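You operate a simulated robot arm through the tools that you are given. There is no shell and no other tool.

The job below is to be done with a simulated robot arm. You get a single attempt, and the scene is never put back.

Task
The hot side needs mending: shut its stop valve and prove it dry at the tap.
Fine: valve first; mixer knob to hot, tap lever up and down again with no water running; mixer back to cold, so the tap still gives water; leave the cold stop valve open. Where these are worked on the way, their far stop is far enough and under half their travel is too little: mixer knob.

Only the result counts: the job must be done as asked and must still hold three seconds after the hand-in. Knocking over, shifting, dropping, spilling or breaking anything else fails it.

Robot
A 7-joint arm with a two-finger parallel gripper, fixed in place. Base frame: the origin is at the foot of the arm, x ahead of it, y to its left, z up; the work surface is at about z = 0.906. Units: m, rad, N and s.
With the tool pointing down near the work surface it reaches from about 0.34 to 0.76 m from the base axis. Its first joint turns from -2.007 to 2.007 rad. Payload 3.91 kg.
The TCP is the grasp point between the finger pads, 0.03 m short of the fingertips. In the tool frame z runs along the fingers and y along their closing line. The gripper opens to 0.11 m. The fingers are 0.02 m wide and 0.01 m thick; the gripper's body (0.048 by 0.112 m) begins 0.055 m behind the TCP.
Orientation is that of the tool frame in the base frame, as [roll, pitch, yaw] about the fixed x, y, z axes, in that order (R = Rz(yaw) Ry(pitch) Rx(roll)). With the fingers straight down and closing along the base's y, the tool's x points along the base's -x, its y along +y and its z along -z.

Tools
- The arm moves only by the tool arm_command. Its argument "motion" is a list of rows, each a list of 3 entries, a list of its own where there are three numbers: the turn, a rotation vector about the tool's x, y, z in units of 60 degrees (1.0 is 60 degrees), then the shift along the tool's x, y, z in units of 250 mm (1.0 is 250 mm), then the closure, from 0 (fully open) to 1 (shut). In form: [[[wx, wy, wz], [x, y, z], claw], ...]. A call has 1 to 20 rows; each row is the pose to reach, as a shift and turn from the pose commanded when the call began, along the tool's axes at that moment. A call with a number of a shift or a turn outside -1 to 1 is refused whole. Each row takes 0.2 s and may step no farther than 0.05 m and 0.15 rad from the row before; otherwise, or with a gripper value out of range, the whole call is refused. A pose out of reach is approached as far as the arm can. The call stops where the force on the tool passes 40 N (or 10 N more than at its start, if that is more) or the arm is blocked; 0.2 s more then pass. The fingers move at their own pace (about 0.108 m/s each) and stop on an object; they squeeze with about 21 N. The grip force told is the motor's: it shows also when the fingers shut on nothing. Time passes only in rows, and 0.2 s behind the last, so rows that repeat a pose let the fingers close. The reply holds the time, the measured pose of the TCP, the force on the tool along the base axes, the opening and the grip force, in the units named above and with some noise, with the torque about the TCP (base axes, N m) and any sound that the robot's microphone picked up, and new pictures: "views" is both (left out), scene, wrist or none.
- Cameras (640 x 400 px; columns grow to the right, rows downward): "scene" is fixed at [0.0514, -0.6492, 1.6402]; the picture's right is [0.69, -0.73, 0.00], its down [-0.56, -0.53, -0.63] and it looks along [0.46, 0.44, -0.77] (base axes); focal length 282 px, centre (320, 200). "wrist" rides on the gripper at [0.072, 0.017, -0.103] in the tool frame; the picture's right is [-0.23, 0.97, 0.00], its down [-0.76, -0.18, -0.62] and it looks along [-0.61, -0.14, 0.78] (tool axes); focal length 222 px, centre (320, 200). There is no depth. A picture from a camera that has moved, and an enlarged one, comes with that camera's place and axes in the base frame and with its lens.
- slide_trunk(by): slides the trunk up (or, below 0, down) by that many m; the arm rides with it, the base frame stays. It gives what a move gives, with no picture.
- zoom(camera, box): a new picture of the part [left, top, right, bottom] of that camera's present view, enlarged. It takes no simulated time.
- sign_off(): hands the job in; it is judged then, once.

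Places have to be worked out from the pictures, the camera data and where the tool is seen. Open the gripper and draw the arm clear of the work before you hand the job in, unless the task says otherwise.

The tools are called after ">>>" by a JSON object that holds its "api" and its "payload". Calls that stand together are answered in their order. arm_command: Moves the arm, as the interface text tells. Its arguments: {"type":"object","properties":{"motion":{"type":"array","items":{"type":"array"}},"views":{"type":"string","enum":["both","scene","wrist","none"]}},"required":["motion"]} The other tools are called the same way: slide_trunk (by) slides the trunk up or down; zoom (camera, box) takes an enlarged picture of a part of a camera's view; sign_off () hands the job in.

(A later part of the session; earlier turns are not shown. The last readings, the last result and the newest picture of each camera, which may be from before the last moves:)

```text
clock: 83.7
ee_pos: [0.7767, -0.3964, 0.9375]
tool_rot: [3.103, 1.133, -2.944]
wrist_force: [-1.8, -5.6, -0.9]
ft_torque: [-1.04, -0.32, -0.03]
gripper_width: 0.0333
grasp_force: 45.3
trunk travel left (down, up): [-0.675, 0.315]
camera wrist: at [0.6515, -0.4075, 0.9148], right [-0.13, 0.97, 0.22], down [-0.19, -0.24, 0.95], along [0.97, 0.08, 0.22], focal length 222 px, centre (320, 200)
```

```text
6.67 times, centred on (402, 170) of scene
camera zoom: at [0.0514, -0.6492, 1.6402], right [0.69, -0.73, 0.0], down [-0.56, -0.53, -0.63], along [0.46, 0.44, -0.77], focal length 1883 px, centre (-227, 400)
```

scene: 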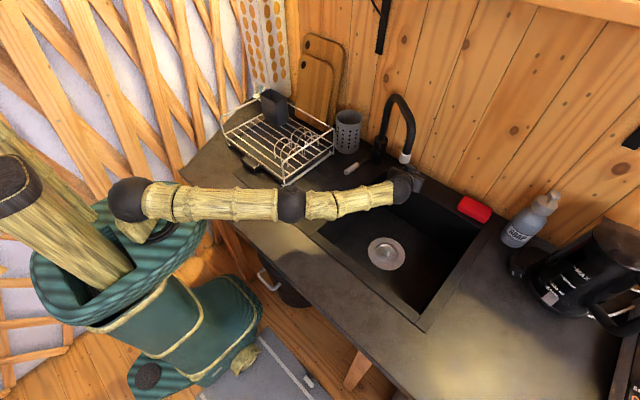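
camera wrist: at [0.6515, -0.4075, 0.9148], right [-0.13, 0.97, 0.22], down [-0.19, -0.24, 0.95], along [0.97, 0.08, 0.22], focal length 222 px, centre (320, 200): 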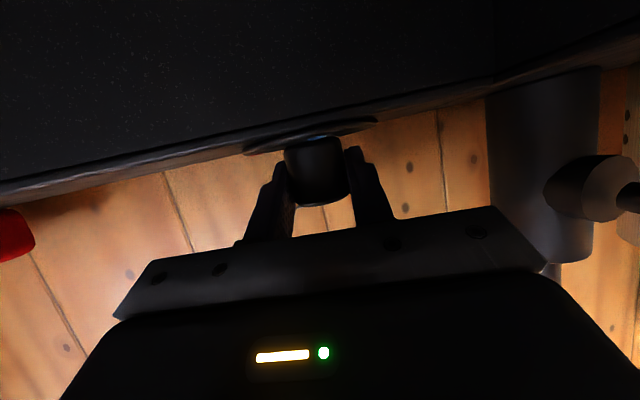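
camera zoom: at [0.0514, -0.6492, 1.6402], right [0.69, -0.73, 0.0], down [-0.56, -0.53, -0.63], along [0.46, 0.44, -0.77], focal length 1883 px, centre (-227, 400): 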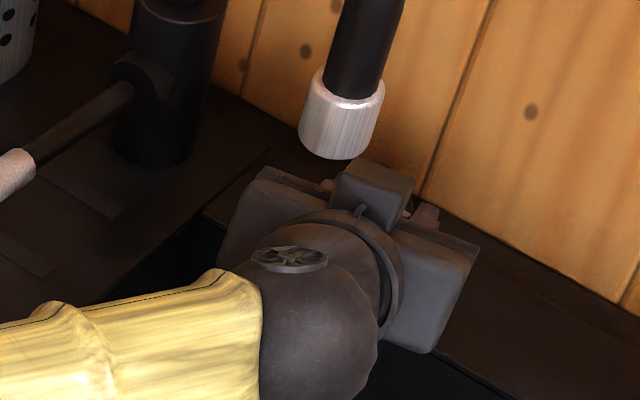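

The stroke ended without a clear stop torque about z. I open, swing back, and check the pointer against the red dot.

>>> {"api": "arm_command", "payload": {"motion": [[[0, 0, 0], [0, 0, 0], 0.45], [[0, 0, 0], [0, 0, 0], 0.45], [[0.1, -0.001, 0.047], [-0.001, 0.004, 0.001], 0.45], [[0.2, -0.003, 0.094], [-0.001, 0.009, 0.002], 0.45], [[0.3, -0.004, 0.14], [-0.002, 0.014, 0.003], 0.45], [[0.4, -0.006, 0.187], [-0.002, 0.018, 0.004], 0.45], [[0.4, -0.006, 0.187], [-0.002, 0.018, 0.004], 0.45]], "views": "scene"}}

>>> {"api": "zoom", "payload": {"camera": "scene", "box": [392, 158, 424, 190]}}

```text
clock: 85.3
ee_pos: [0.7766, -0.393, 0.9361]
tool_rot: [3.103, 1.13, 2.873]
wrist_force: [0.0, -0.1, 1.3]
ft_torque: [0.01, 0.02, 0.01]
gripper_width: 0.0607
grasp_force: 0.0
trunk travel left (down, up): [-0.675, 0.315]
```

scene: 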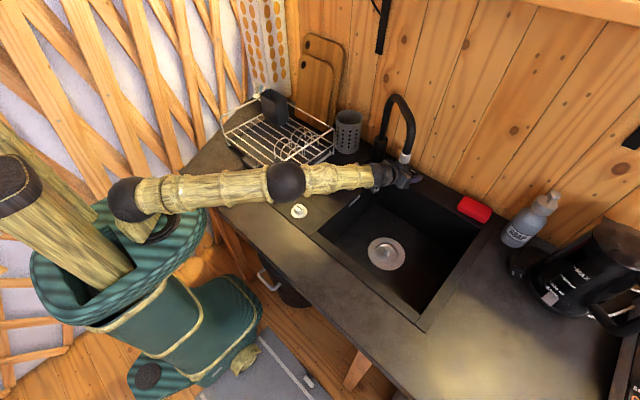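

```text
12.50 times, centred on (408, 174) of scene
camera zoom: at [0.0514, -0.6492, 1.6402], right [0.69, -0.73, 0.0], down [-0.56, -0.53, -0.63], along [0.46, 0.44, -0.77], focal length 3531 px, centre (-780, 525)
```

zoom: 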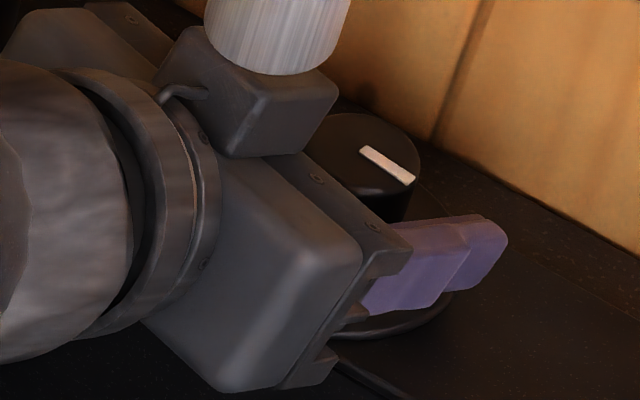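

The pointer is at about 93 degrees, pointing along -y at the red dot. To be sure it is at its stop I grip again and turn on gently by up to 12 degrees, watching the torque about z.

>>> {"api": "arm_command", "payload": {"motion": [[[0, 0, 0], [0, -0.002, 0], 0.6], [[0, 0, 0], [0, -0.002, 0], 1.0], [[0, 0, 0], [0, -0.002, 0], 1.0], [[-0.045, 0.001, -0.021], [0, -0.004, 0], 1.0], [[-0.09, 0.001, -0.042], [0, -0.006, 0], 1.0], [[-0.09, 0.001, -0.042], [0, -0.006, 0], 1.0]], "views": "none"}}

>>> {"api": "arm_command", "payload": {"motion": [[[-0.045, 0.001, -0.021], [0, -0.002, 0], 1.0], [[-0.09, 0.001, -0.042], [0, -0.004, 0], 1.0], [[-0.09, 0.001, -0.042], [0, -0.004, 0], 1.0]], "views": "scene"}}

>>> {"api": "zoom", "payload": {"camera": "scene", "box": [392, 158, 424, 190]}}

```text
clock: 86.7
ee_pos: [0.7751, -0.3949, 0.9365]
tool_rot: [3.103, 1.132, 2.981]
wrist_force: [-2.8, -8.2, 1.7]
ft_torque: [-0.84, 0.4, -0.61]
gripper_width: 0.0335
grasp_force: 44.5
trunk travel left (down, up): [-0.675, 0.315]
```

```text
clock: 87.5
ee_pos: [0.7776, -0.3944, 0.9367]
tool_rot: [3.109, 1.134, 3.087]
wrist_force: [-3.6, -16.1, 5.3]
ft_torque: [-0.9, 1.28, -0.48]
gripper_width: 0.0341
grasp_force: 44.6
trunk travel left (down, up): [-0.675, 0.315]
```

scene: 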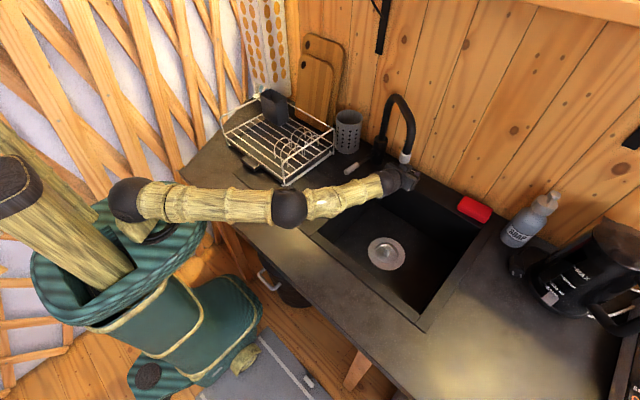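

```text
12.50 times, centred on (408, 174) of scene
camera zoom: at [0.0514, -0.6492, 1.6402], right [0.69, -0.73, 0.0], down [-0.56, -0.53, -0.63], along [0.46, 0.44, -0.77], focal length 3531 px, centre (-780, 525)
```

zoom: 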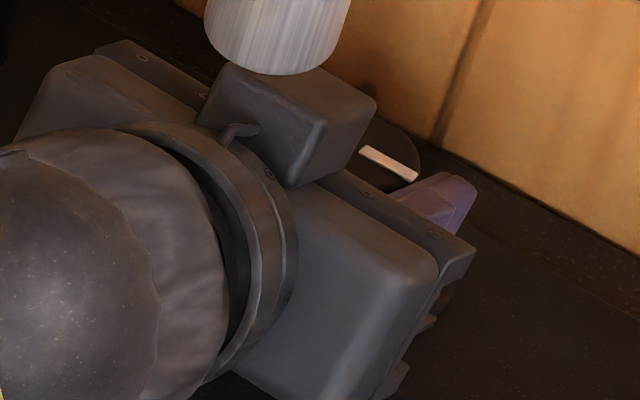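

Torque about z rose to about -0.6 and the fingers began to slip: the mixer is at its hot stop, pointer about 97 degrees. I open and back out along the way I came in.

>>> {"api": "arm_command", "payload": {"motion": [[[0, 0, 0], [0, 0, 0], 0.45], [[0, 0, 0], [0, 0, 0], 0.4], [[0, 0, 0], [0.032, 0, -0.156], 0.4], [[0, 0, 0], [0.065, 0, -0.312], 0.4], [[0, 0, 0], [0.09, 0, -0.41], 0.4], [[0, 0, 0], [0.114, 0, -0.51], 0.4], [[0, 0, 0], [0.12, 0, -0.62], 0.4], [[0, 0, 0], [0.126, 0, -0.726], 0.4], [[0, 0, 0], [0.133, 0, -0.81], 0.4], [[0, 0, 0], [0.139, 0, -0.896], 0.4]]}}

>>> {"api": "zoom", "payload": {"camera": "scene", "box": [340, 130, 436, 190]}}

```text
clock: 89.7
ee_pos: [0.5576, -0.3907, 1.0]
tool_rot: [3.107, 1.133, 3.085]
wrist_force: [-1.0, 0.6, -0.1]
ft_torque: [0.01, 0.01, -0.03]
gripper_width: 0.0664
grasp_force: 0.0
trunk travel left (down, up): [-0.675, 0.315]
camera wrist: at [0.4337, -0.3689, 0.9777], right [0.12, 0.97, 0.22], down [-0.25, -0.19, 0.95], along [0.96, -0.17, 0.22], focal length 222 px, centre (320, 200)
```

scene: 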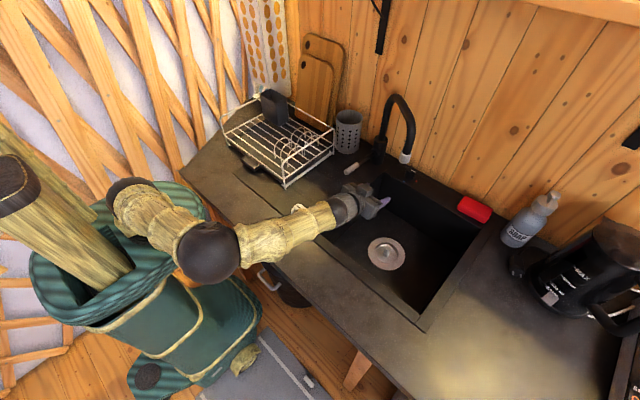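
wrist: 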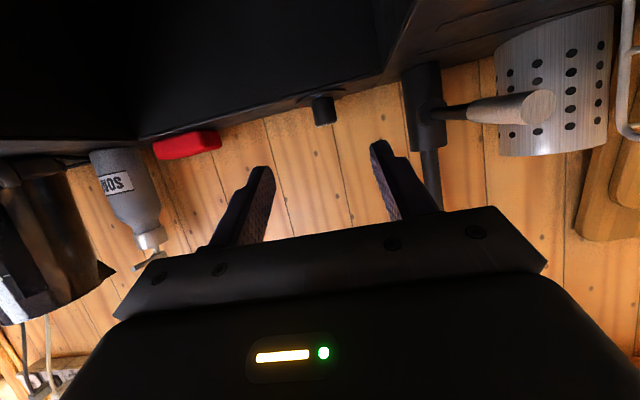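

```text
6.67 times, centred on (388, 160) of scene
camera zoom: at [0.0514, -0.6492, 1.6402], right [0.69, -0.73, 0.0], down [-0.56, -0.53, -0.63], along [0.46, 0.44, -0.77], focal length 1883 px, centre (-133, 467)
```

zoom: 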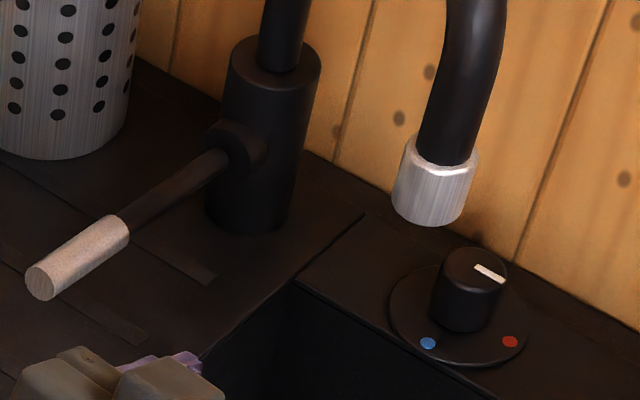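

The pointer stands at red and nothing else has moved. Next is the lever, whose end I place near (0.58, -0.263, 0.985): I will take it loosely between a finger above and one below. I raise the trunk again for elbow clearance, then roll the wrist 90 degrees with the camera to the right.

>>> {"api": "slide_trunk", "payload": {"by": 0.15}}

>>> {"api": "arm_command", "payload": {"motion": [[[0, 0, -0.12], [0, 0.02, -0.04], 0.4], [[0, 0, -0.24], [0, 0.04, -0.08], 0.4], [[0, 0, -0.36], [0, 0.06, -0.12], 0.4], [[0, 0, -0.48], [0, 0.08, -0.16], 0.4], [[0, 0, -0.6], [0, 0.1, -0.2], 0.4], [[0, 0, -0.72], [0, 0.12, -0.24], 0.4], [[0, 0, -0.84], [0, 0.14, -0.28], 0.4], [[0, 0, -0.96], [0, 0.16, -0.32], 0.4]]}}

```text
clock: 91.5
ee_pos: [0.5581, -0.3893, 1.1489]
tool_rot: [3.105, 1.132, 3.085]
wrist_force: [-1.1, 0.8, -0.2]
ft_torque: [0.02, -0.03, 0.03]
gripper_width: 0.066
grasp_force: 0.1
trunk travel left (down, up): [-0.825, 0.165]
```

```text
clock: 93.3
ee_pos: [0.4868, -0.3481, 1.1847]
tool_rot: [-2.082, 0.518, -1.858]
wrist_force: [-0.3, 0.2, -0.2]
ft_torque: [0.01, 0.0, -0.02]
gripper_width: 0.0659
grasp_force: 0.0
trunk travel left (down, up): [-0.825, 0.165]
camera wrist: at [0.3693, -0.3964, 1.1791], right [-0.28, 0.73, -0.63], down [-0.32, 0.55, 0.78], along [0.91, 0.41, 0.08], focal length 222 px, centre (320, 200)
```

scene: 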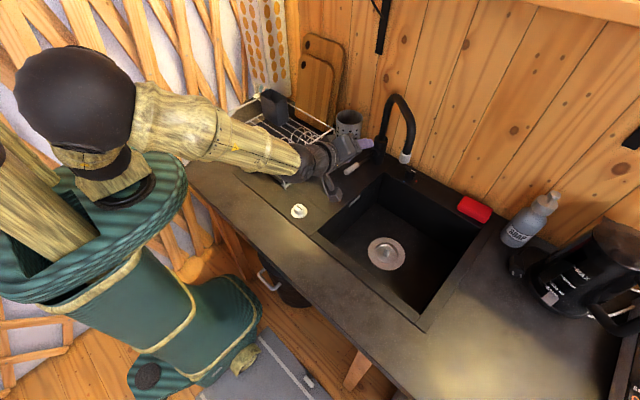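
wrist: 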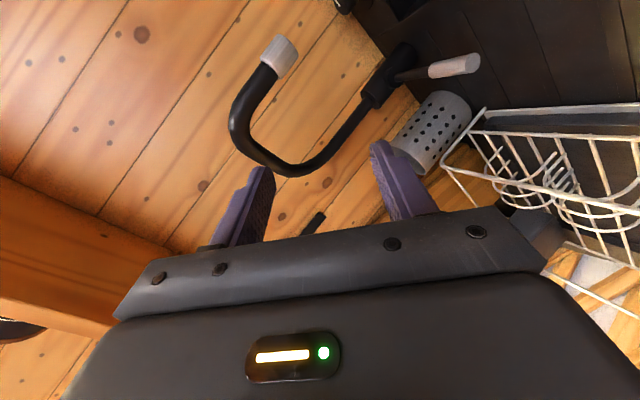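

The roll works this way too. I finish it and bring the hand in line with the lever, still above it.

>>> {"api": "arm_command", "payload": {"motion": [[[0, 0, -0.11], [-0.031, 0.077, 0.012], 0.4], [[0, 0, -0.22], [-0.062, 0.154, 0.024], 0.4], [[0, 0, -0.33], [-0.093, 0.23, 0.037], 0.4], [[0, 0, -0.44], [-0.124, 0.307, 0.049], 0.4], [[0, 0, -0.553], [-0.155, 0.384, 0.061], 0.4]]}}

```text
clock: 94.5
ee_pos: [0.4777, -0.2647, 1.1238]
tool_rot: [-2.008, 0.0, -1.591]
wrist_force: [-0.4, 0.1, -0.6]
ft_torque: [-0.01, -0.02, -0.04]
gripper_width: 0.0661
grasp_force: 0.1
trunk travel left (down, up): [-0.825, 0.165]
camera wrist: at [0.3756, -0.3342, 1.1528], right [-0.41, 0.24, -0.88], down [-0.47, 0.77, 0.43], along [0.78, 0.59, -0.2], focal length 222 px, centre (320, 200)
```

scene: 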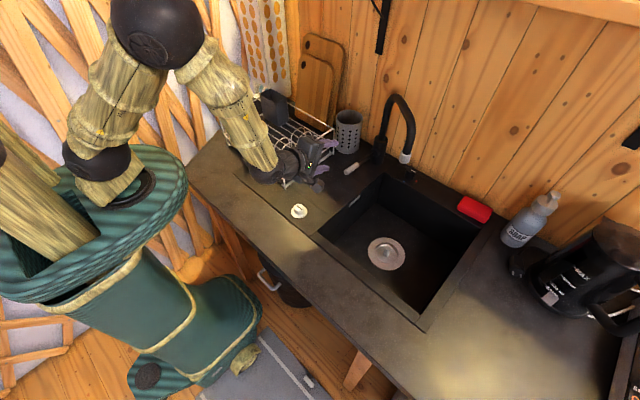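
wrist: 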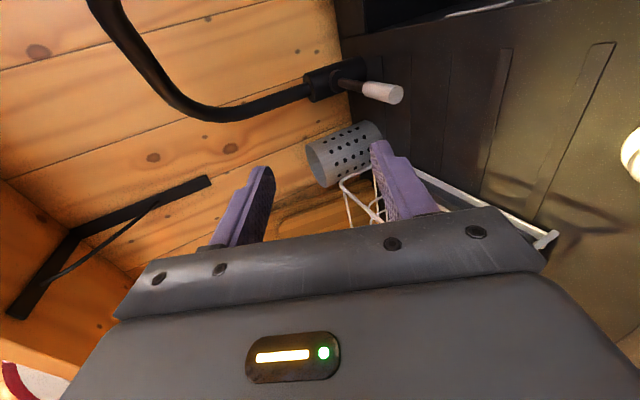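

The hand is in line with the lever, above it, and the elbow is well up. I enlarge the lever to refine its position and slope.

>>> {"api": "zoom", "payload": {"camera": "wrist", "box": [290, 40, 418, 120]}}

>>> {"api": "zoom", "payload": {"camera": "scene", "box": [330, 130, 394, 190]}}

```text
5.00 times, centred on (354, 80) of wrist
camera zoom: at [0.3756, -0.3342, 1.1528], right [-0.41, 0.24, -0.88], down [-0.47, 0.77, 0.43], along [0.78, 0.59, -0.2], focal length 1111 px, centre (150, 800)
```

zoom: 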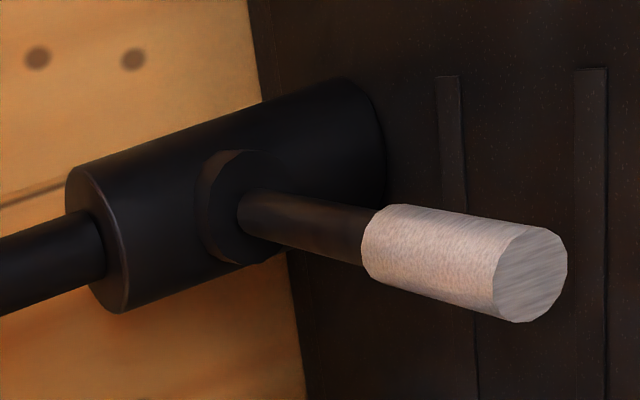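

```text
6.67 times, centred on (362, 160) of scene
camera zoom: at [0.0514, -0.6492, 1.6402], right [0.69, -0.73, 0.0], down [-0.56, -0.53, -0.63], along [0.46, 0.44, -0.77], focal length 1883 px, centre (40, 467)
```

zoom: 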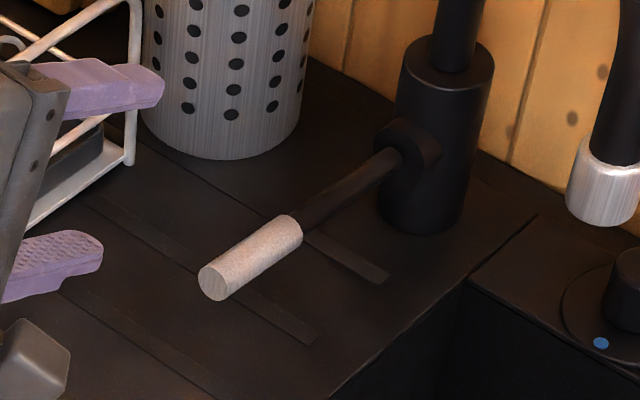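

Lever: grip end near (0.588, -0.257, 0.982), hub near (0.73, -0.262, 0.974), almost level, about 19 mm thick. I lower in front of it, tilting to 10 degrees, fingers above and below its line, stopping short of the end.

>>> {"api": "arm_command", "payload": {"motion": [[[0.05, 0, 0], [-0.006, 0.079, 0.077], 0.4], [[0.1, 0, 0], [-0.012, 0.158, 0.153], 0.4], [[0.15, 0, 0], [-0.018, 0.237, 0.23], 0.4], [[0.2, 0, 0], [-0.024, 0.316, 0.306], 0.4], [[0.25, 0, 0], [-0.03, 0.395, 0.383], 0.4], [[0.25, 0, 0], [-0.03, 0.395, 0.383], 0.4]]}}

>>> {"api": "zoom", "payload": {"camera": "scene", "box": [310, 120, 406, 200]}}

>>> {"api": "zoom", "payload": {"camera": "wrist", "box": [200, 30, 440, 240]}}

```text
clock: 95.9
ee_pos: [0.5206, -0.2567, 0.9947]
tool_rot: [-1.745, 0.001, -1.59]
wrist_force: [-0.6, 0.8, 0.7]
ft_torque: [0.01, 0.0, -0.02]
gripper_width: 0.0662
grasp_force: 0.1
trunk travel left (down, up): [-0.825, 0.165]
camera wrist: at [0.4148, -0.326, 0.9952], right [-0.16, 0.23, -0.96], down [-0.57, 0.77, 0.28], along [0.81, 0.59, 0.0], focal length 222 px, centre (320, 200)
```

scene: 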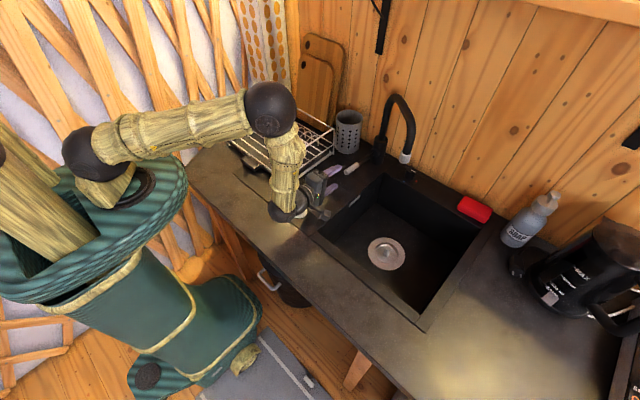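
wrist: 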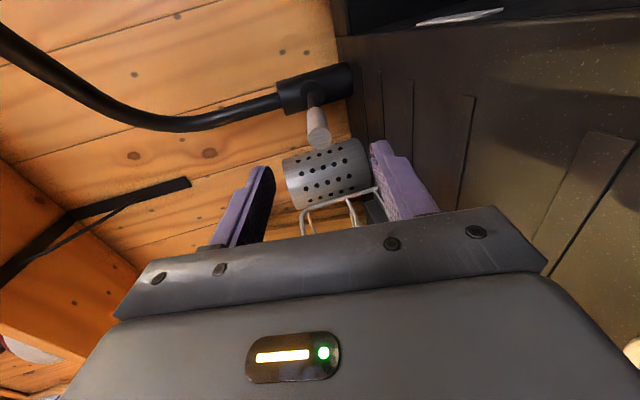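

```text
5.00 times, centred on (358, 160) of scene
camera zoom: at [0.0514, -0.6492, 1.6402], right [0.69, -0.73, 0.0], down [-0.56, -0.53, -0.63], along [0.46, 0.44, -0.77], focal length 1412 px, centre (130, 400)
```

zoom: 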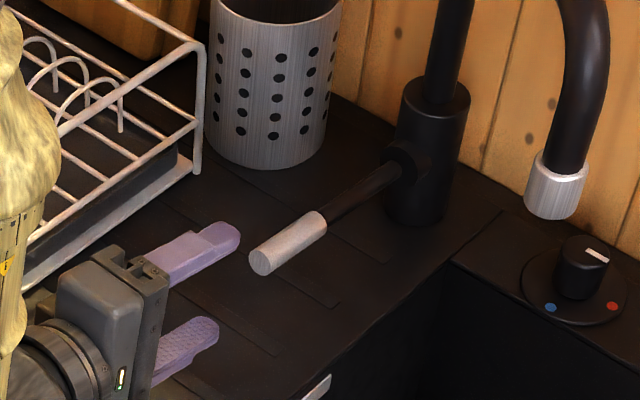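

```text
1.90 times, centred on (320, 135) of wrist
camera zoom: at [0.4148, -0.326, 0.9952], right [-0.16, 0.23, -0.96], down [-0.57, 0.77, 0.28], along [0.81, 0.59, 0.0], focal length 423 px, centre (320, 324)
```

zoom: 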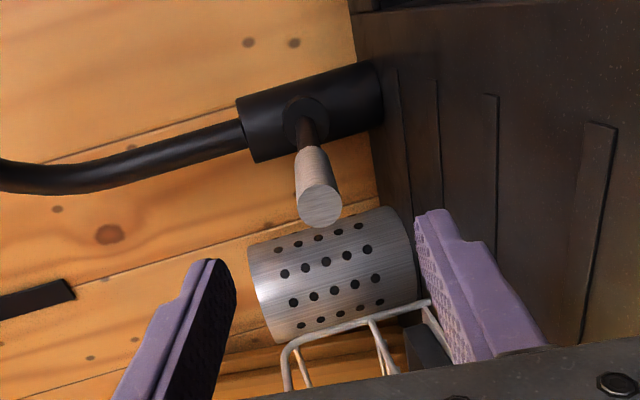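

The lever's end is centred between the upper and lower finger. I advance straight along the tool by 80 mm so that they overlap the pale grip, then narrow the opening to about 28 mm.

>>> {"api": "arm_command", "payload": {"motion": [[[0, 0, 0], [0, 0, 0.11], 0.4], [[0, 0, 0], [0, 0, 0.22], 0.4], [[0, 0, 0], [0, 0, 0.32], 0.4], [[0, 0, 0], [0, 0, 0.32], 0.6], [[0, 0, 0], [0, 0, 0.32], 0.74], [[0, 0, 0], [0, 0, 0.32], 0.74]]}}

>>> {"api": "zoom", "payload": {"camera": "scene", "box": [310, 120, 406, 200]}}

>>> {"api": "zoom", "payload": {"camera": "wrist", "box": [200, 30, 440, 240]}}

```text
clock: 97.3
ee_pos: [0.603, -0.2603, 0.9803]
tool_rot: [-1.748, 0.004, -1.59]
wrist_force: [-0.6, -0.9, -0.6]
ft_torque: [0.03, 0.02, 0.0]
gripper_width: 0.0287
grasp_force: 0.1
trunk travel left (down, up): [-0.825, 0.165]
camera wrist: at [0.4953, -0.3303, 0.9808], right [-0.17, 0.23, -0.96], down [-0.57, 0.77, 0.29], along [0.81, 0.59, 0.0], focal length 222 px, centre (320, 200)
```

scene: 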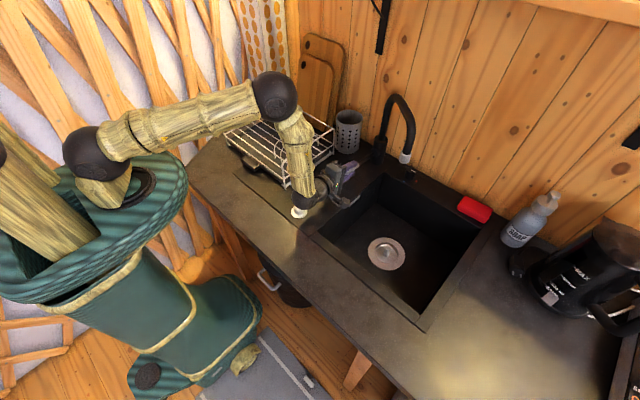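
wrist: 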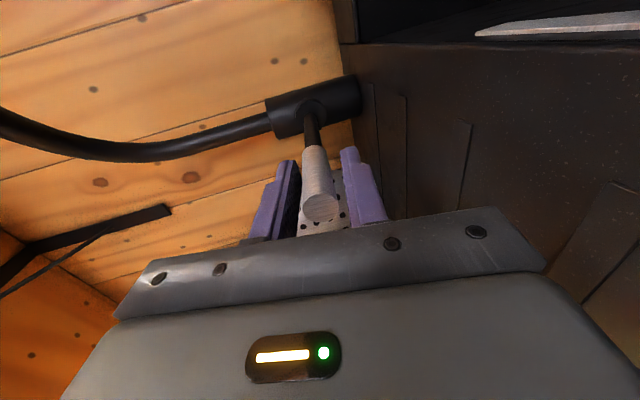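

```text
5.00 times, centred on (358, 160) of scene
camera zoom: at [0.0514, -0.6492, 1.6402], right [0.69, -0.73, 0.0], down [-0.56, -0.53, -0.63], along [0.46, 0.44, -0.77], focal length 1412 px, centre (130, 400)
```

zoom: 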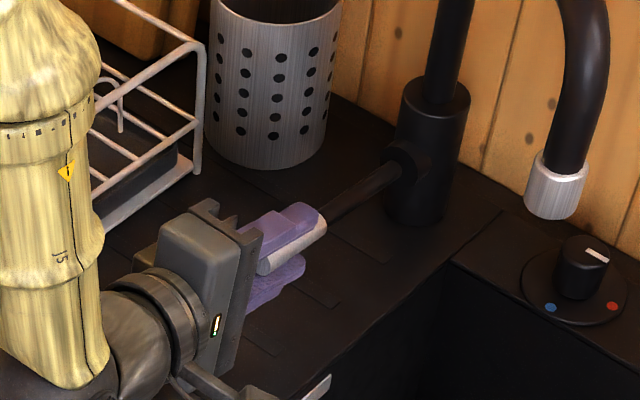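

```text
1.90 times, centred on (320, 135) of wrist
camera zoom: at [0.4953, -0.3303, 0.9808], right [-0.17, 0.23, -0.96], down [-0.57, 0.77, 0.29], along [0.81, 0.59, 0.0], focal length 423 px, centre (320, 324)
```

zoom: 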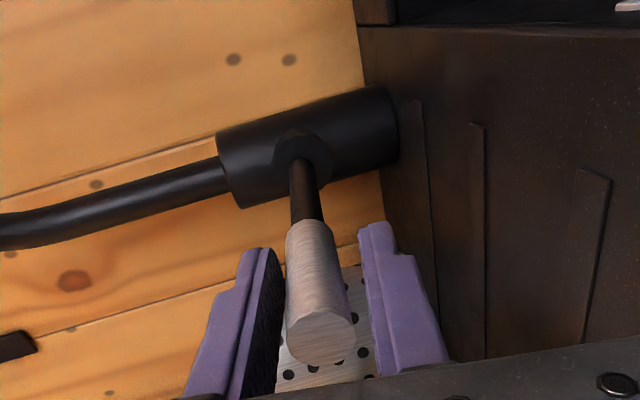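

The lever lies between the fingers without contact. I lift it along its arc about the hub, first 10 degrees, watching load, sound and spout.

>>> {"api": "arm_command", "payload": {"motion": [[[-0.042, 0, 0], [0, -0.028, -0.003], 0.74], [[-0.083, 0, 0], [0, -0.0564, -0.005], 0.74], [[-0.125, 0, 0], [0, -0.085, -0.006], 0.74], [[-0.167, 0, 0], [0, -0.113, -0.006], 0.74], [[-0.167, 0, 0], [0, -0.113, -0.006], 0.74]]}}

>>> {"api": "zoom", "payload": {"camera": "scene", "box": [310, 120, 406, 200]}}

>>> {"api": "zoom", "payload": {"camera": "wrist", "box": [200, 30, 440, 240]}}

```text
clock: 98.5
ee_pos: [0.6038, -0.2602, 1.0082]
tool_rot: [-1.921, 0.003, -1.591]
wrist_force: [0.2, 0.1, 0.6]
ft_torque: [0.01, 0.0, -0.01]
gripper_width: 0.0286
grasp_force: 0.0
trunk travel left (down, up): [-0.825, 0.165]
camera wrist: at [0.5003, -0.329, 1.0263], right [-0.33, 0.24, -0.91], down [-0.51, 0.77, 0.38], along [0.79, 0.59, -0.13], focal length 222 px, centre (320, 200)
```

scene: 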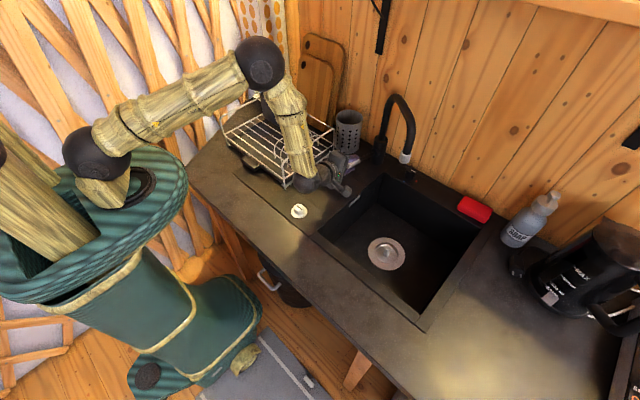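
wrist: 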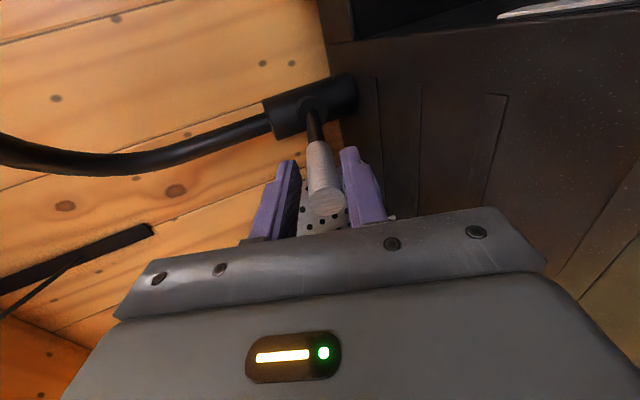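

```text
5.00 times, centred on (358, 160) of scene
camera zoom: at [0.0514, -0.6492, 1.6402], right [0.69, -0.73, 0.0], down [-0.56, -0.53, -0.63], along [0.46, 0.44, -0.77], focal length 1412 px, centre (130, 400)
```

zoom: 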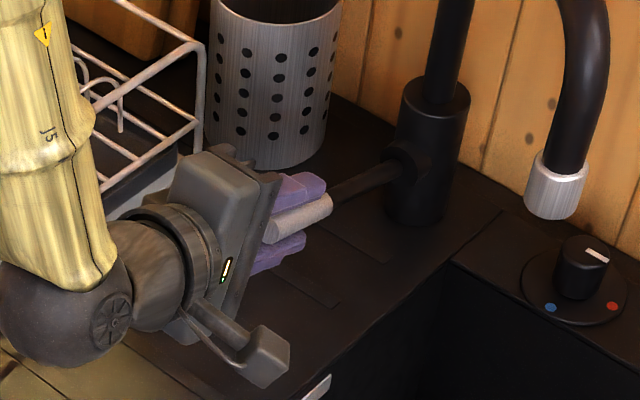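

```text
1.90 times, centred on (320, 135) of wrist
camera zoom: at [0.5003, -0.329, 1.0263], right [-0.33, 0.24, -0.91], down [-0.51, 0.77, 0.38], along [0.79, 0.59, -0.13], focal length 423 px, centre (320, 324)
```

zoom: 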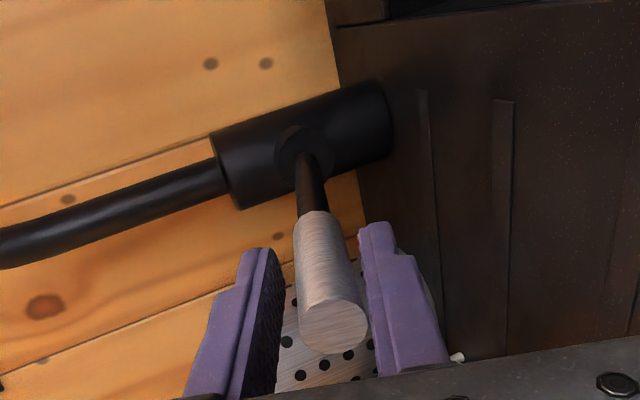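

The lower finger lifts the lever easily, with no load, no sound and no water at the spout. I lift it 15 degrees more along the same arc.

>>> {"api": "arm_command", "payload": {"motion": [[[-0.042, 0, 0], [0, -0.028, -0.003], 0.74], [[-0.083, 0, 0], [0, -0.0564, -0.005], 0.74], [[-0.125, 0, 0], [0, -0.085, -0.006], 0.74], [[-0.167, 0, 0], [0, -0.113, -0.006], 0.74], [[-0.208, 0, 0], [0, -0.141, -0.004], 0.74], [[-0.25, 0, 0], [0, -0.169, -0.001], 0.74], [[-0.25, 0, 0], [0, -0.169, -0.001], 0.74]]}}

>>> {"api": "zoom", "payload": {"camera": "scene", "box": [310, 120, 406, 200]}}

>>> {"api": "zoom", "payload": {"camera": "wrist", "box": [200, 30, 440, 240]}}

```text
clock: 100.1
ee_pos: [0.6198, -0.2591, 1.047]
tool_rot: [-2.183, 0.003, -1.589]
wrist_force: [-0.6, 0.1, -1.2]
ft_torque: [0.02, 0.0, -0.03]
gripper_width: 0.0287
grasp_force: 0.1
trunk travel left (down, up): [-0.825, 0.165]
camera wrist: at [0.5234, -0.3296, 1.0925], right [-0.56, 0.24, -0.8], down [-0.39, 0.77, 0.51], along [0.73, 0.59, -0.33], focal length 222 px, centre (320, 200)
```

scene: 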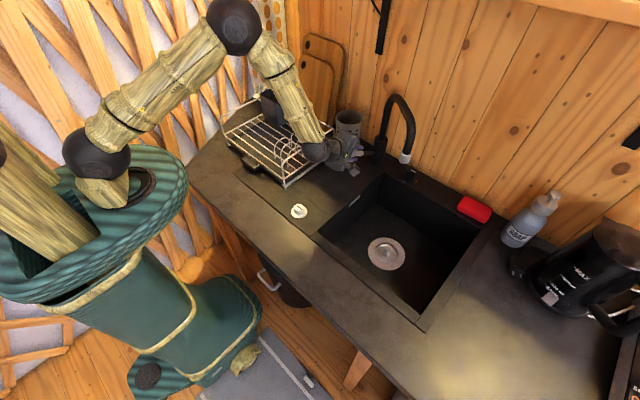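
wrist: 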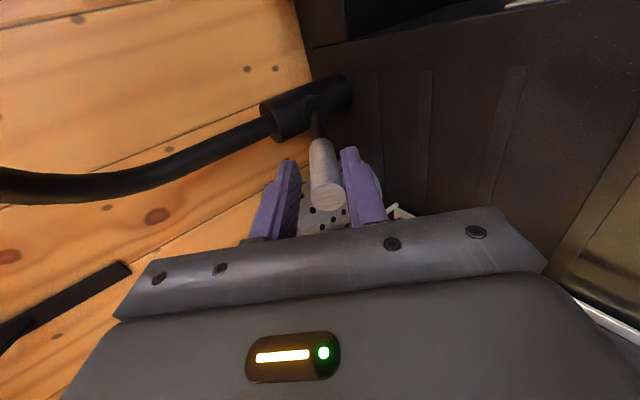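

```text
5.00 times, centred on (358, 160) of scene
camera zoom: at [0.0514, -0.6492, 1.6402], right [0.69, -0.73, 0.0], down [-0.56, -0.53, -0.63], along [0.46, 0.44, -0.77], focal length 1412 px, centre (130, 400)
```

zoom: 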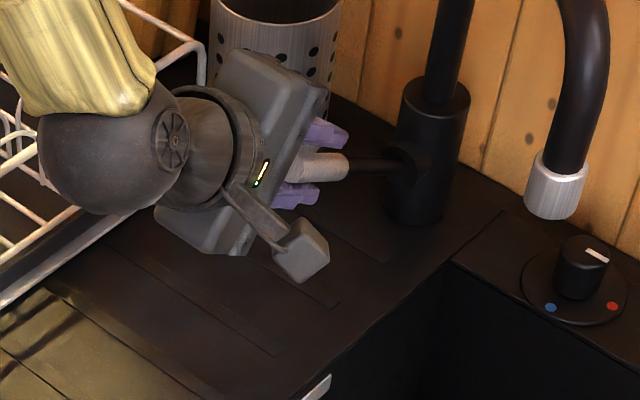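

```text
1.90 times, centred on (320, 135) of wrist
camera zoom: at [0.5234, -0.3296, 1.0925], right [-0.56, 0.24, -0.8], down [-0.39, 0.77, 0.51], along [0.73, 0.59, -0.33], focal length 423 px, centre (320, 324)
```

zoom: 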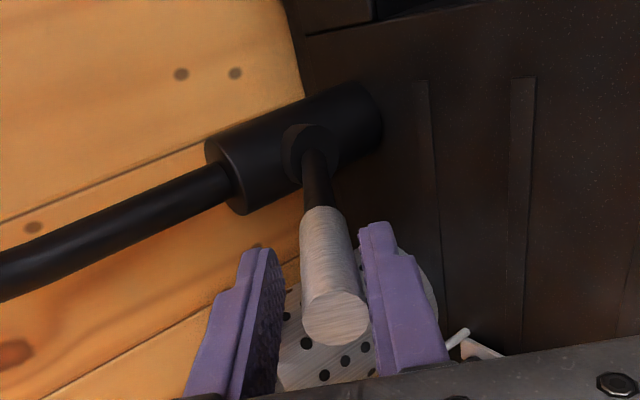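

The lever is up about 23 degrees, still with no water at the spout and no sound. I continue upward by up to 15 degrees to find its upper stop.

>>> {"api": "arm_command", "payload": {"motion": [[[-0.042, 0, 0], [0, -0.028, -0.003], 0.74], [[-0.083, 0, 0], [0, -0.0564, -0.005], 0.74], [[-0.125, 0, 0], [0, -0.085, -0.006], 0.74], [[-0.167, 0, 0], [0, -0.113, -0.006], 0.74], [[-0.208, 0, 0], [0, -0.141, -0.004], 0.74], [[-0.25, 0, 0], [0, -0.169, -0.001], 0.74], [[-0.25, 0, 0], [0, -0.169, -0.001], 0.74]]}}

>>> {"api": "zoom", "payload": {"camera": "scene", "box": [310, 110, 422, 200]}}

>>> {"api": "zoom", "payload": {"camera": "wrist", "box": [200, 30, 440, 240]}}

```text
clock: 101.7
ee_pos: [0.6387, -0.2596, 1.077]
tool_rot: [-2.456, 0.007, -1.593]
wrist_force: [-19.6, 3.5, -34.0]
ft_torque: [-0.03, -0.46, -0.19]
gripper_width: 0.0472
grasp_force: 18.6
trunk travel left (down, up): [-0.825, 0.165]
camera wrist: at [0.559, -0.3305, 1.1454], right [-0.75, 0.25, -0.61], down [-0.24, 0.76, 0.6], along [0.62, 0.6, -0.51], focal length 222 px, centre (320, 200)
```

scene: 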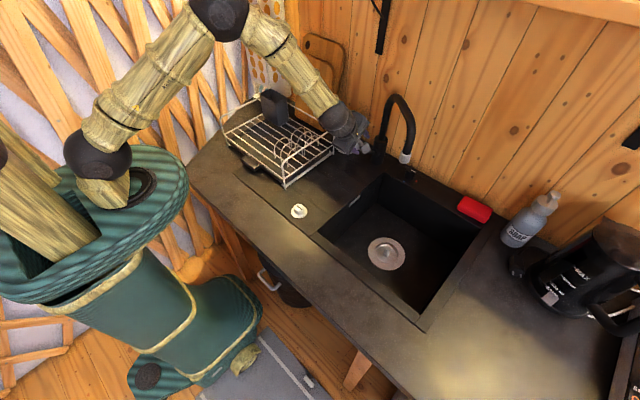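
wrist: 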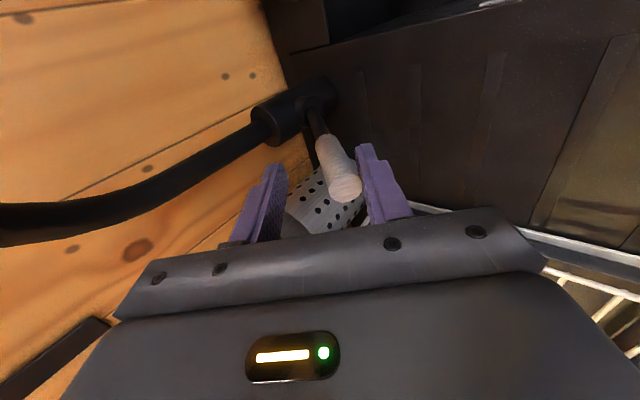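

```text
4.44 times, centred on (366, 155) of scene
camera zoom: at [0.0514, -0.6492, 1.6402], right [0.69, -0.73, 0.0], down [-0.56, -0.53, -0.63], along [0.46, 0.44, -0.77], focal length 1256 px, centre (116, 400)
```

zoom: 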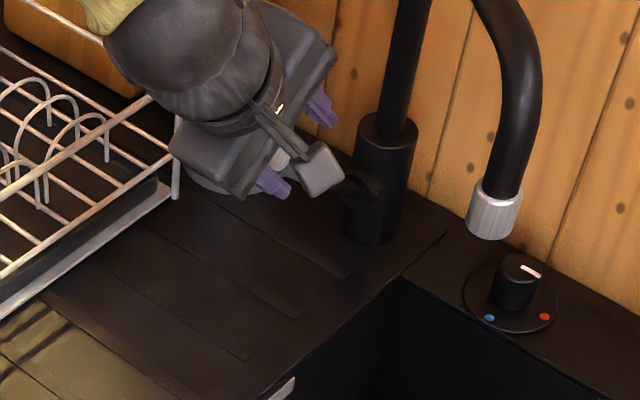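

```text
1.90 times, centred on (320, 135) of wrist
camera zoom: at [0.559, -0.3305, 1.1454], right [-0.75, 0.25, -0.61], down [-0.24, 0.76, 0.6], along [0.62, 0.6, -0.51], focal length 423 px, centre (320, 324)
```

zoom: 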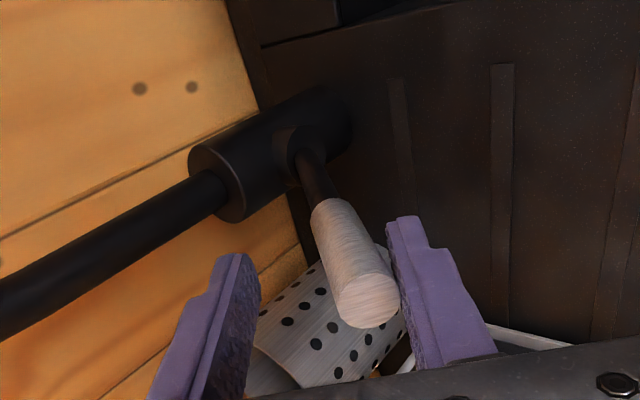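

The load (about 34 N downward on the hand) and the fingers spread to 47 mm show the lever is at its upper stop; the spout stays dry and no sound is reported. I check the spout closely once, then bring the lever down along the same arc.

>>> {"api": "zoom", "payload": {"camera": "scene", "box": [380, 140, 428, 260]}}

>>> {"api": "arm_command", "payload": {"motion": [[[0.083, 0, 0], [0, 0.0556, 0.01], 0.74], [[0.167, 0, 0], [0, 0.11, 0.025], 0.74], [[0.25, 0, 0], [0, 0.163, 0.045], 0.74], [[0.333, 0, 0], [0, 0.2144, 0.069], 0.74], [[0.417, 0, 0], [0, 0.263, 0.098], 0.74], [[0.5, 0, 0], [0, 0.309, 0.13], 0.74], [[0.583, 0, 0], [0, 0.352, 0.167], 0.74], [[0.667, 0, 0], [0, 0.392, 0.208], 0.74], [[0.667, 0, 0], [0, 0.392, 0.208], 0.74]]}}

>>> {"api": "zoom", "payload": {"camera": "scene", "box": [310, 110, 422, 200]}}

>>> {"api": "zoom", "payload": {"camera": "wrist", "box": [200, 30, 440, 240]}}

```text
3.33 times, centred on (404, 200) of scene
camera zoom: at [0.0514, -0.6492, 1.6402], right [0.69, -0.73, 0.0], down [-0.56, -0.53, -0.63], along [0.46, 0.44, -0.77], focal length 942 px, centre (40, 200)
```

zoom: 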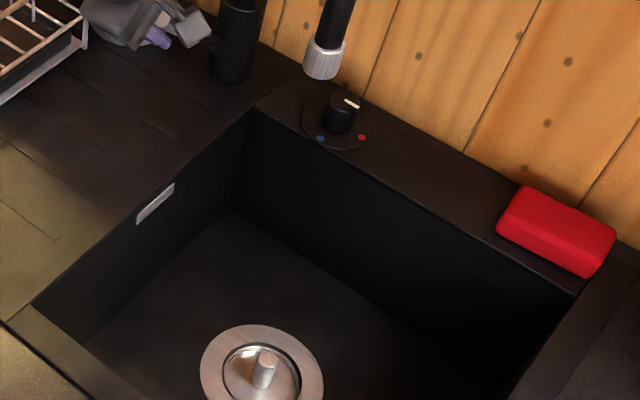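

```text
clock: 103.7
ee_pos: [0.6014, -0.2573, 0.98]
tool_rot: [-1.746, 0.001, -1.589]
wrist_force: [0.1, -0.3, -0.9]
ft_torque: [0.0, -0.02, -0.02]
gripper_width: 0.0286
grasp_force: 0.0
trunk travel left (down, up): [-0.825, 0.165]
camera wrist: at [0.4948, -0.3279, 0.9802], right [-0.16, 0.23, -0.96], down [-0.57, 0.77, 0.28], along [0.81, 0.59, 0.0], focal length 222 px, centre (320, 200)
```

scene: 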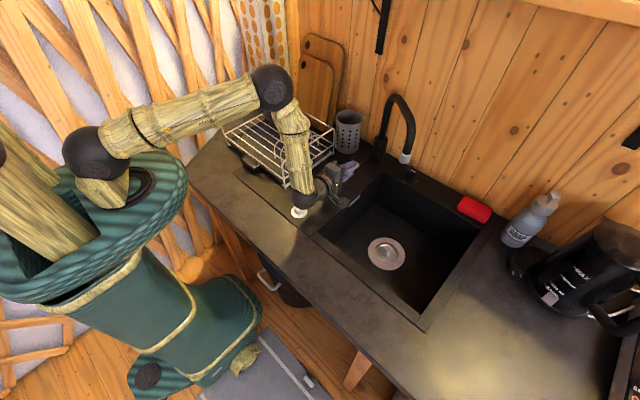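
wrist: 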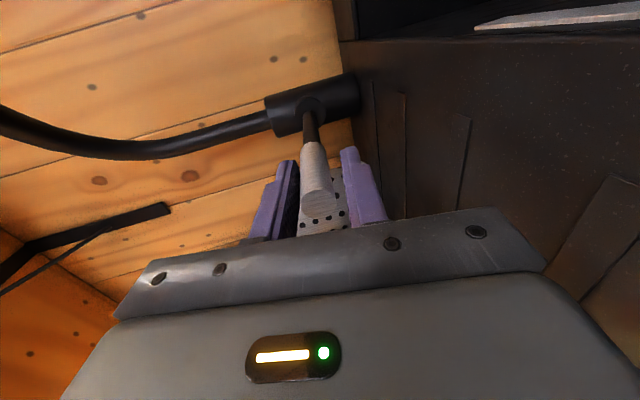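

```text
4.44 times, centred on (366, 155) of scene
camera zoom: at [0.0514, -0.6492, 1.6402], right [0.69, -0.73, 0.0], down [-0.56, -0.53, -0.63], along [0.46, 0.44, -0.77], focal length 1256 px, centre (116, 400)
```

zoom: 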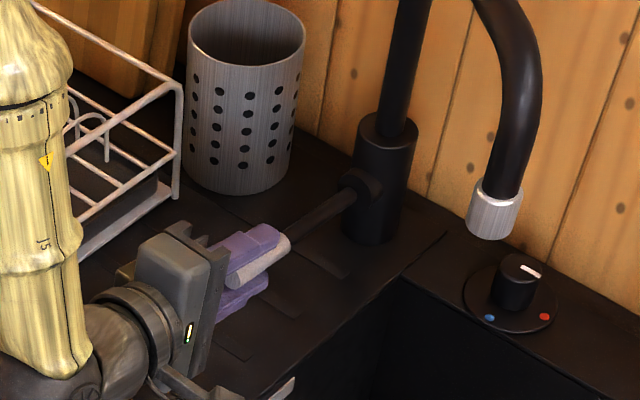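

```text
1.90 times, centred on (320, 135) of wrist
camera zoom: at [0.4948, -0.3279, 0.9802], right [-0.16, 0.23, -0.96], down [-0.57, 0.77, 0.28], along [0.81, 0.59, 0.0], focal length 423 px, centre (320, 324)
```

zoom: 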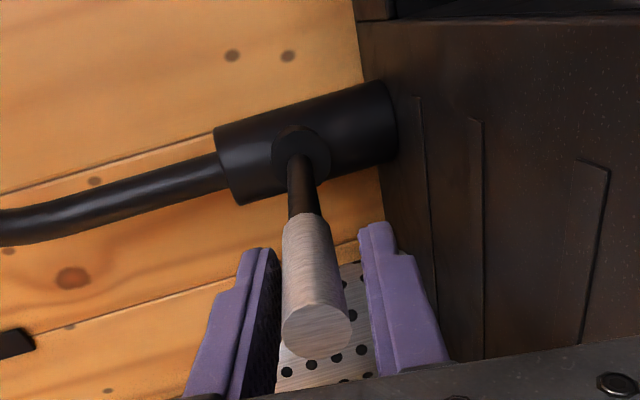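

The lever followed down and now touches the upper finger, perhaps 2 mm above where it began. I press it gently on down in small steps to its lower stop.

>>> {"api": "arm_command", "payload": {"motion": [[[0.033, 0, 0], [0, 0.022, 0.004], 0.74], [[0.033, 0, 0], [0, 0.022, 0.004], 0.74]], "views": "none"}}

>>> {"api": "arm_command", "payload": {"motion": [[[0.017, 0, 0], [0, 0.011, 0.002], 0.74], [[0.033, 0, 0], [0, 0.022, 0.004], 0.74], [[0.033, 0, 0], [0, 0.022, 0.004], 0.74]], "views": "wrist"}}

>>> {"api": "zoom", "payload": {"camera": "wrist", "box": [200, 30, 440, 240]}}

```text
clock: 104.3
ee_pos: [0.6011, -0.2573, 0.975]
tool_rot: [-1.707, 0.001, -1.588]
wrist_force: [1.9, 2.4, 6.7]
ft_torque: [-0.02, -0.24, 0.05]
gripper_width: 0.0322
grasp_force: 3.7
trunk travel left (down, up): [-0.825, 0.165]
```

```text
clock: 105.1
ee_pos: [0.6013, -0.2573, 0.9698]
tool_rot: [-1.673, 0.002, -1.59]
wrist_force: [6.9, -0.2, 18.1]
ft_torque: [-0.04, -0.34, 0.04]
gripper_width: 0.0384
grasp_force: 10.0
trunk travel left (down, up): [-0.825, 0.165]
camera wrist: at [0.4948, -0.3276, 0.9634], right [-0.1, 0.23, -0.97], down [-0.59, 0.77, 0.24], along [0.8, 0.59, 0.06], focal length 222 px, centre (320, 200)
```

wrist: 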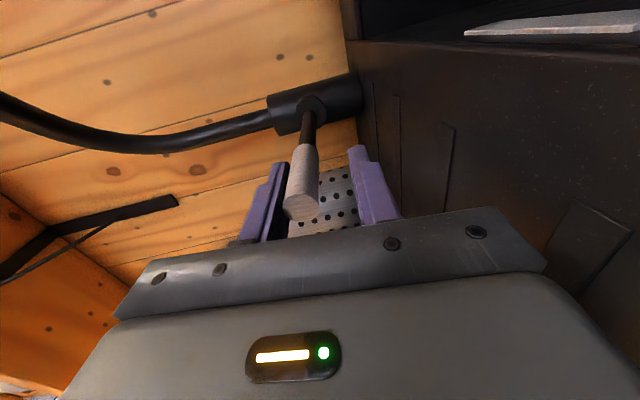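

```text
1.90 times, centred on (320, 135) of wrist
camera zoom: at [0.4948, -0.3276, 0.9634], right [-0.1, 0.23, -0.97], down [-0.59, 0.77, 0.24], along [0.8, 0.59, 0.06], focal length 423 px, centre (320, 324)
```

zoom: 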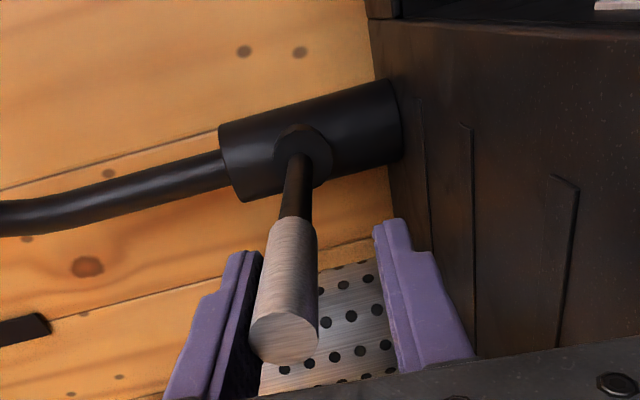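

The lever is at its lower stop: about 18 N of push and it stays at its first position, end height 0.981. I ease off, open the fingers and draw straight back off the lever.

>>> {"api": "arm_command", "payload": {"motion": [[[-0.05, 0, 0], [0, -0.034, -0.004], 0.74], [[-0.05, 0, 0], [0, -0.034, -0.004], 0.5], [[-0.05, 0, 0], [0, -0.034, -0.004], 0.4], [[-0.05, 0, 0], [0, -0.036, -0.12], 0.4], [[-0.05, 0, 0], [0, -0.04, -0.24], 0.4], [[-0.05, 0, 0], [0, -0.044, -0.36], 0.4], [[-0.05, 0, 0], [0, -0.046, -0.42], 0.4]]}}

>>> {"api": "zoom", "payload": {"camera": "scene", "box": [310, 110, 422, 200]}}

```text
clock: 106.7
ee_pos: [0.4986, -0.255, 0.992]
tool_rot: [-1.732, 0.004, -1.59]
wrist_force: [-0.7, -0.5, -0.1]
ft_torque: [0.01, -0.01, 0.02]
gripper_width: 0.0663
grasp_force: 0.1
trunk travel left (down, up): [-0.825, 0.165]
camera wrist: at [0.3918, -0.3251, 0.9906], right [-0.15, 0.23, -0.96], down [-0.57, 0.77, 0.28], along [0.81, 0.59, 0.02], focal length 222 px, centre (320, 200)
```

scene: 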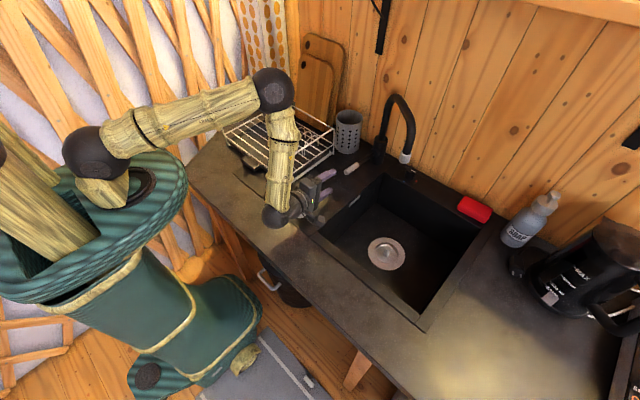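
wrist: 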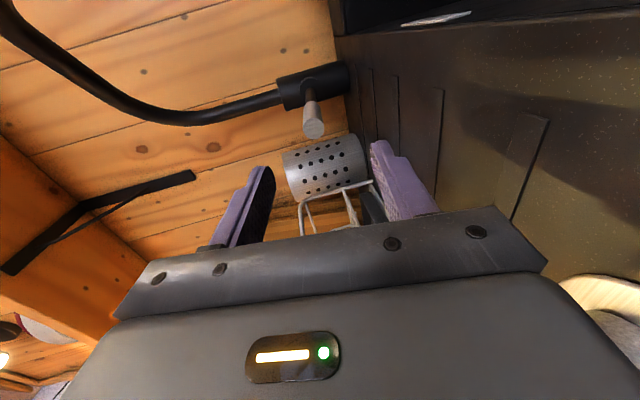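

```text
4.44 times, centred on (366, 155) of scene
camera zoom: at [0.0514, -0.6492, 1.6402], right [0.69, -0.73, 0.0], down [-0.56, -0.53, -0.63], along [0.46, 0.44, -0.77], focal length 1256 px, centre (116, 400)
```

zoom: 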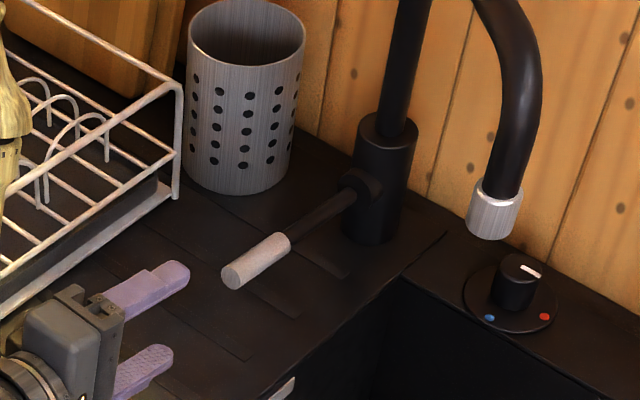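

The lever is back down and the spout is dry: the hot side has been proved dry at the tap. I raise the hand clear of the drain knob and begin rolling back to the camera-under pose for the mixer.

>>> {"api": "arm_command", "payload": {"motion": [[[0, 0, 0], [0.03, -0.148, -0.023], 0.4], [[0, 0, 0], [0.08, -0.296, -0.046], 0.4], [[0, 0, 0], [0.14, -0.444, -0.069], 0.4], [[0, 0, 0], [0.2, -0.592, -0.092], 0.4], [[0, 0, 0.12], [0.2, -0.592, -0.092], 0.4], [[0, 0, 0.24], [0.2, -0.592, -0.092], 0.4], [[0, 0, 0.36], [0.2, -0.592, -0.092], 0.4], [[0, 0, 0.48], [0.2, -0.592, -0.092], 0.4], [[0, 0, 0.6], [0.2, -0.592, -0.092], 0.4], [[0, 0, 0.72], [0.2, -0.592, -0.092], 0.4]], "views": "scene"}}

>>> {"api": "arm_command", "payload": {"motion": [[[0, 0, 0.12], [0, 0, 0], 0.4], [[0, 0, 0.24], [0, 0, 0], 0.4], [[0, 0, 0.36], [0, 0, 0], 0.4], [[0, 0, 0.48], [0, 0, 0], 0.4], [[0, 0, 0.6], [0, 0, 0], 0.4], [[0, 0, 0.72], [0, 0, 0], 0.4], [[0, 0, 0.78], [0, 0, 0], 0.4]]}}

```text
clock: 108.9
ee_pos: [0.498, -0.3061, 1.1421]
tool_rot: [-1.788, 0.746, -1.74]
wrist_force: [-0.1, -0.2, 0.4]
ft_torque: [0.04, 0.03, 0.02]
gripper_width: 0.0659
grasp_force: 0.1
trunk travel left (down, up): [-0.825, 0.165]
```

scene: 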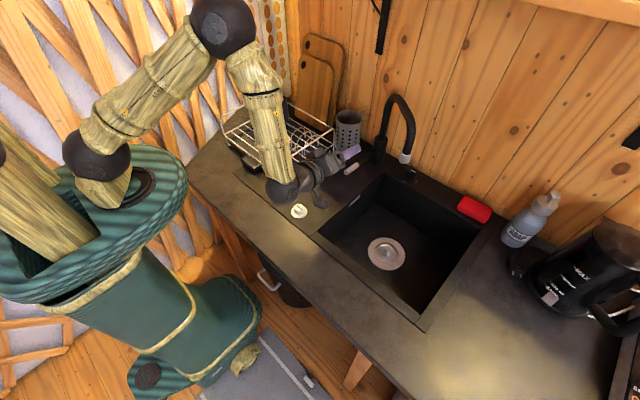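

```text
clock: 110.5
ee_pos: [0.4981, -0.3063, 1.1407]
tool_rot: [3.113, 1.412, 3.095]
wrist_force: [-0.4, 0.3, 0.4]
ft_torque: [0.03, 0.01, -0.01]
gripper_width: 0.0662
grasp_force: 0.0
trunk travel left (down, up): [-0.825, 0.165]
camera wrist: at [0.3845, -0.2868, 1.0849], right [0.05, 0.97, 0.23], down [-0.5, -0.17, 0.85], along [0.87, -0.16, 0.47], focal length 222 px, centre (320, 200)
```

scene: 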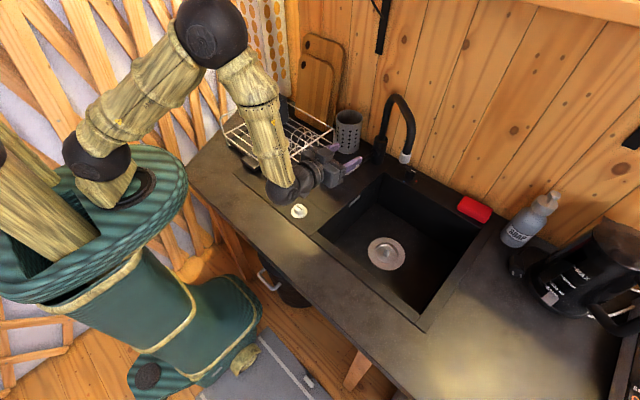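
wrist: 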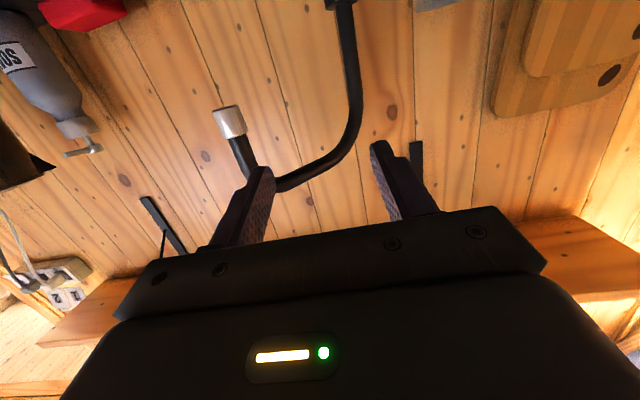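

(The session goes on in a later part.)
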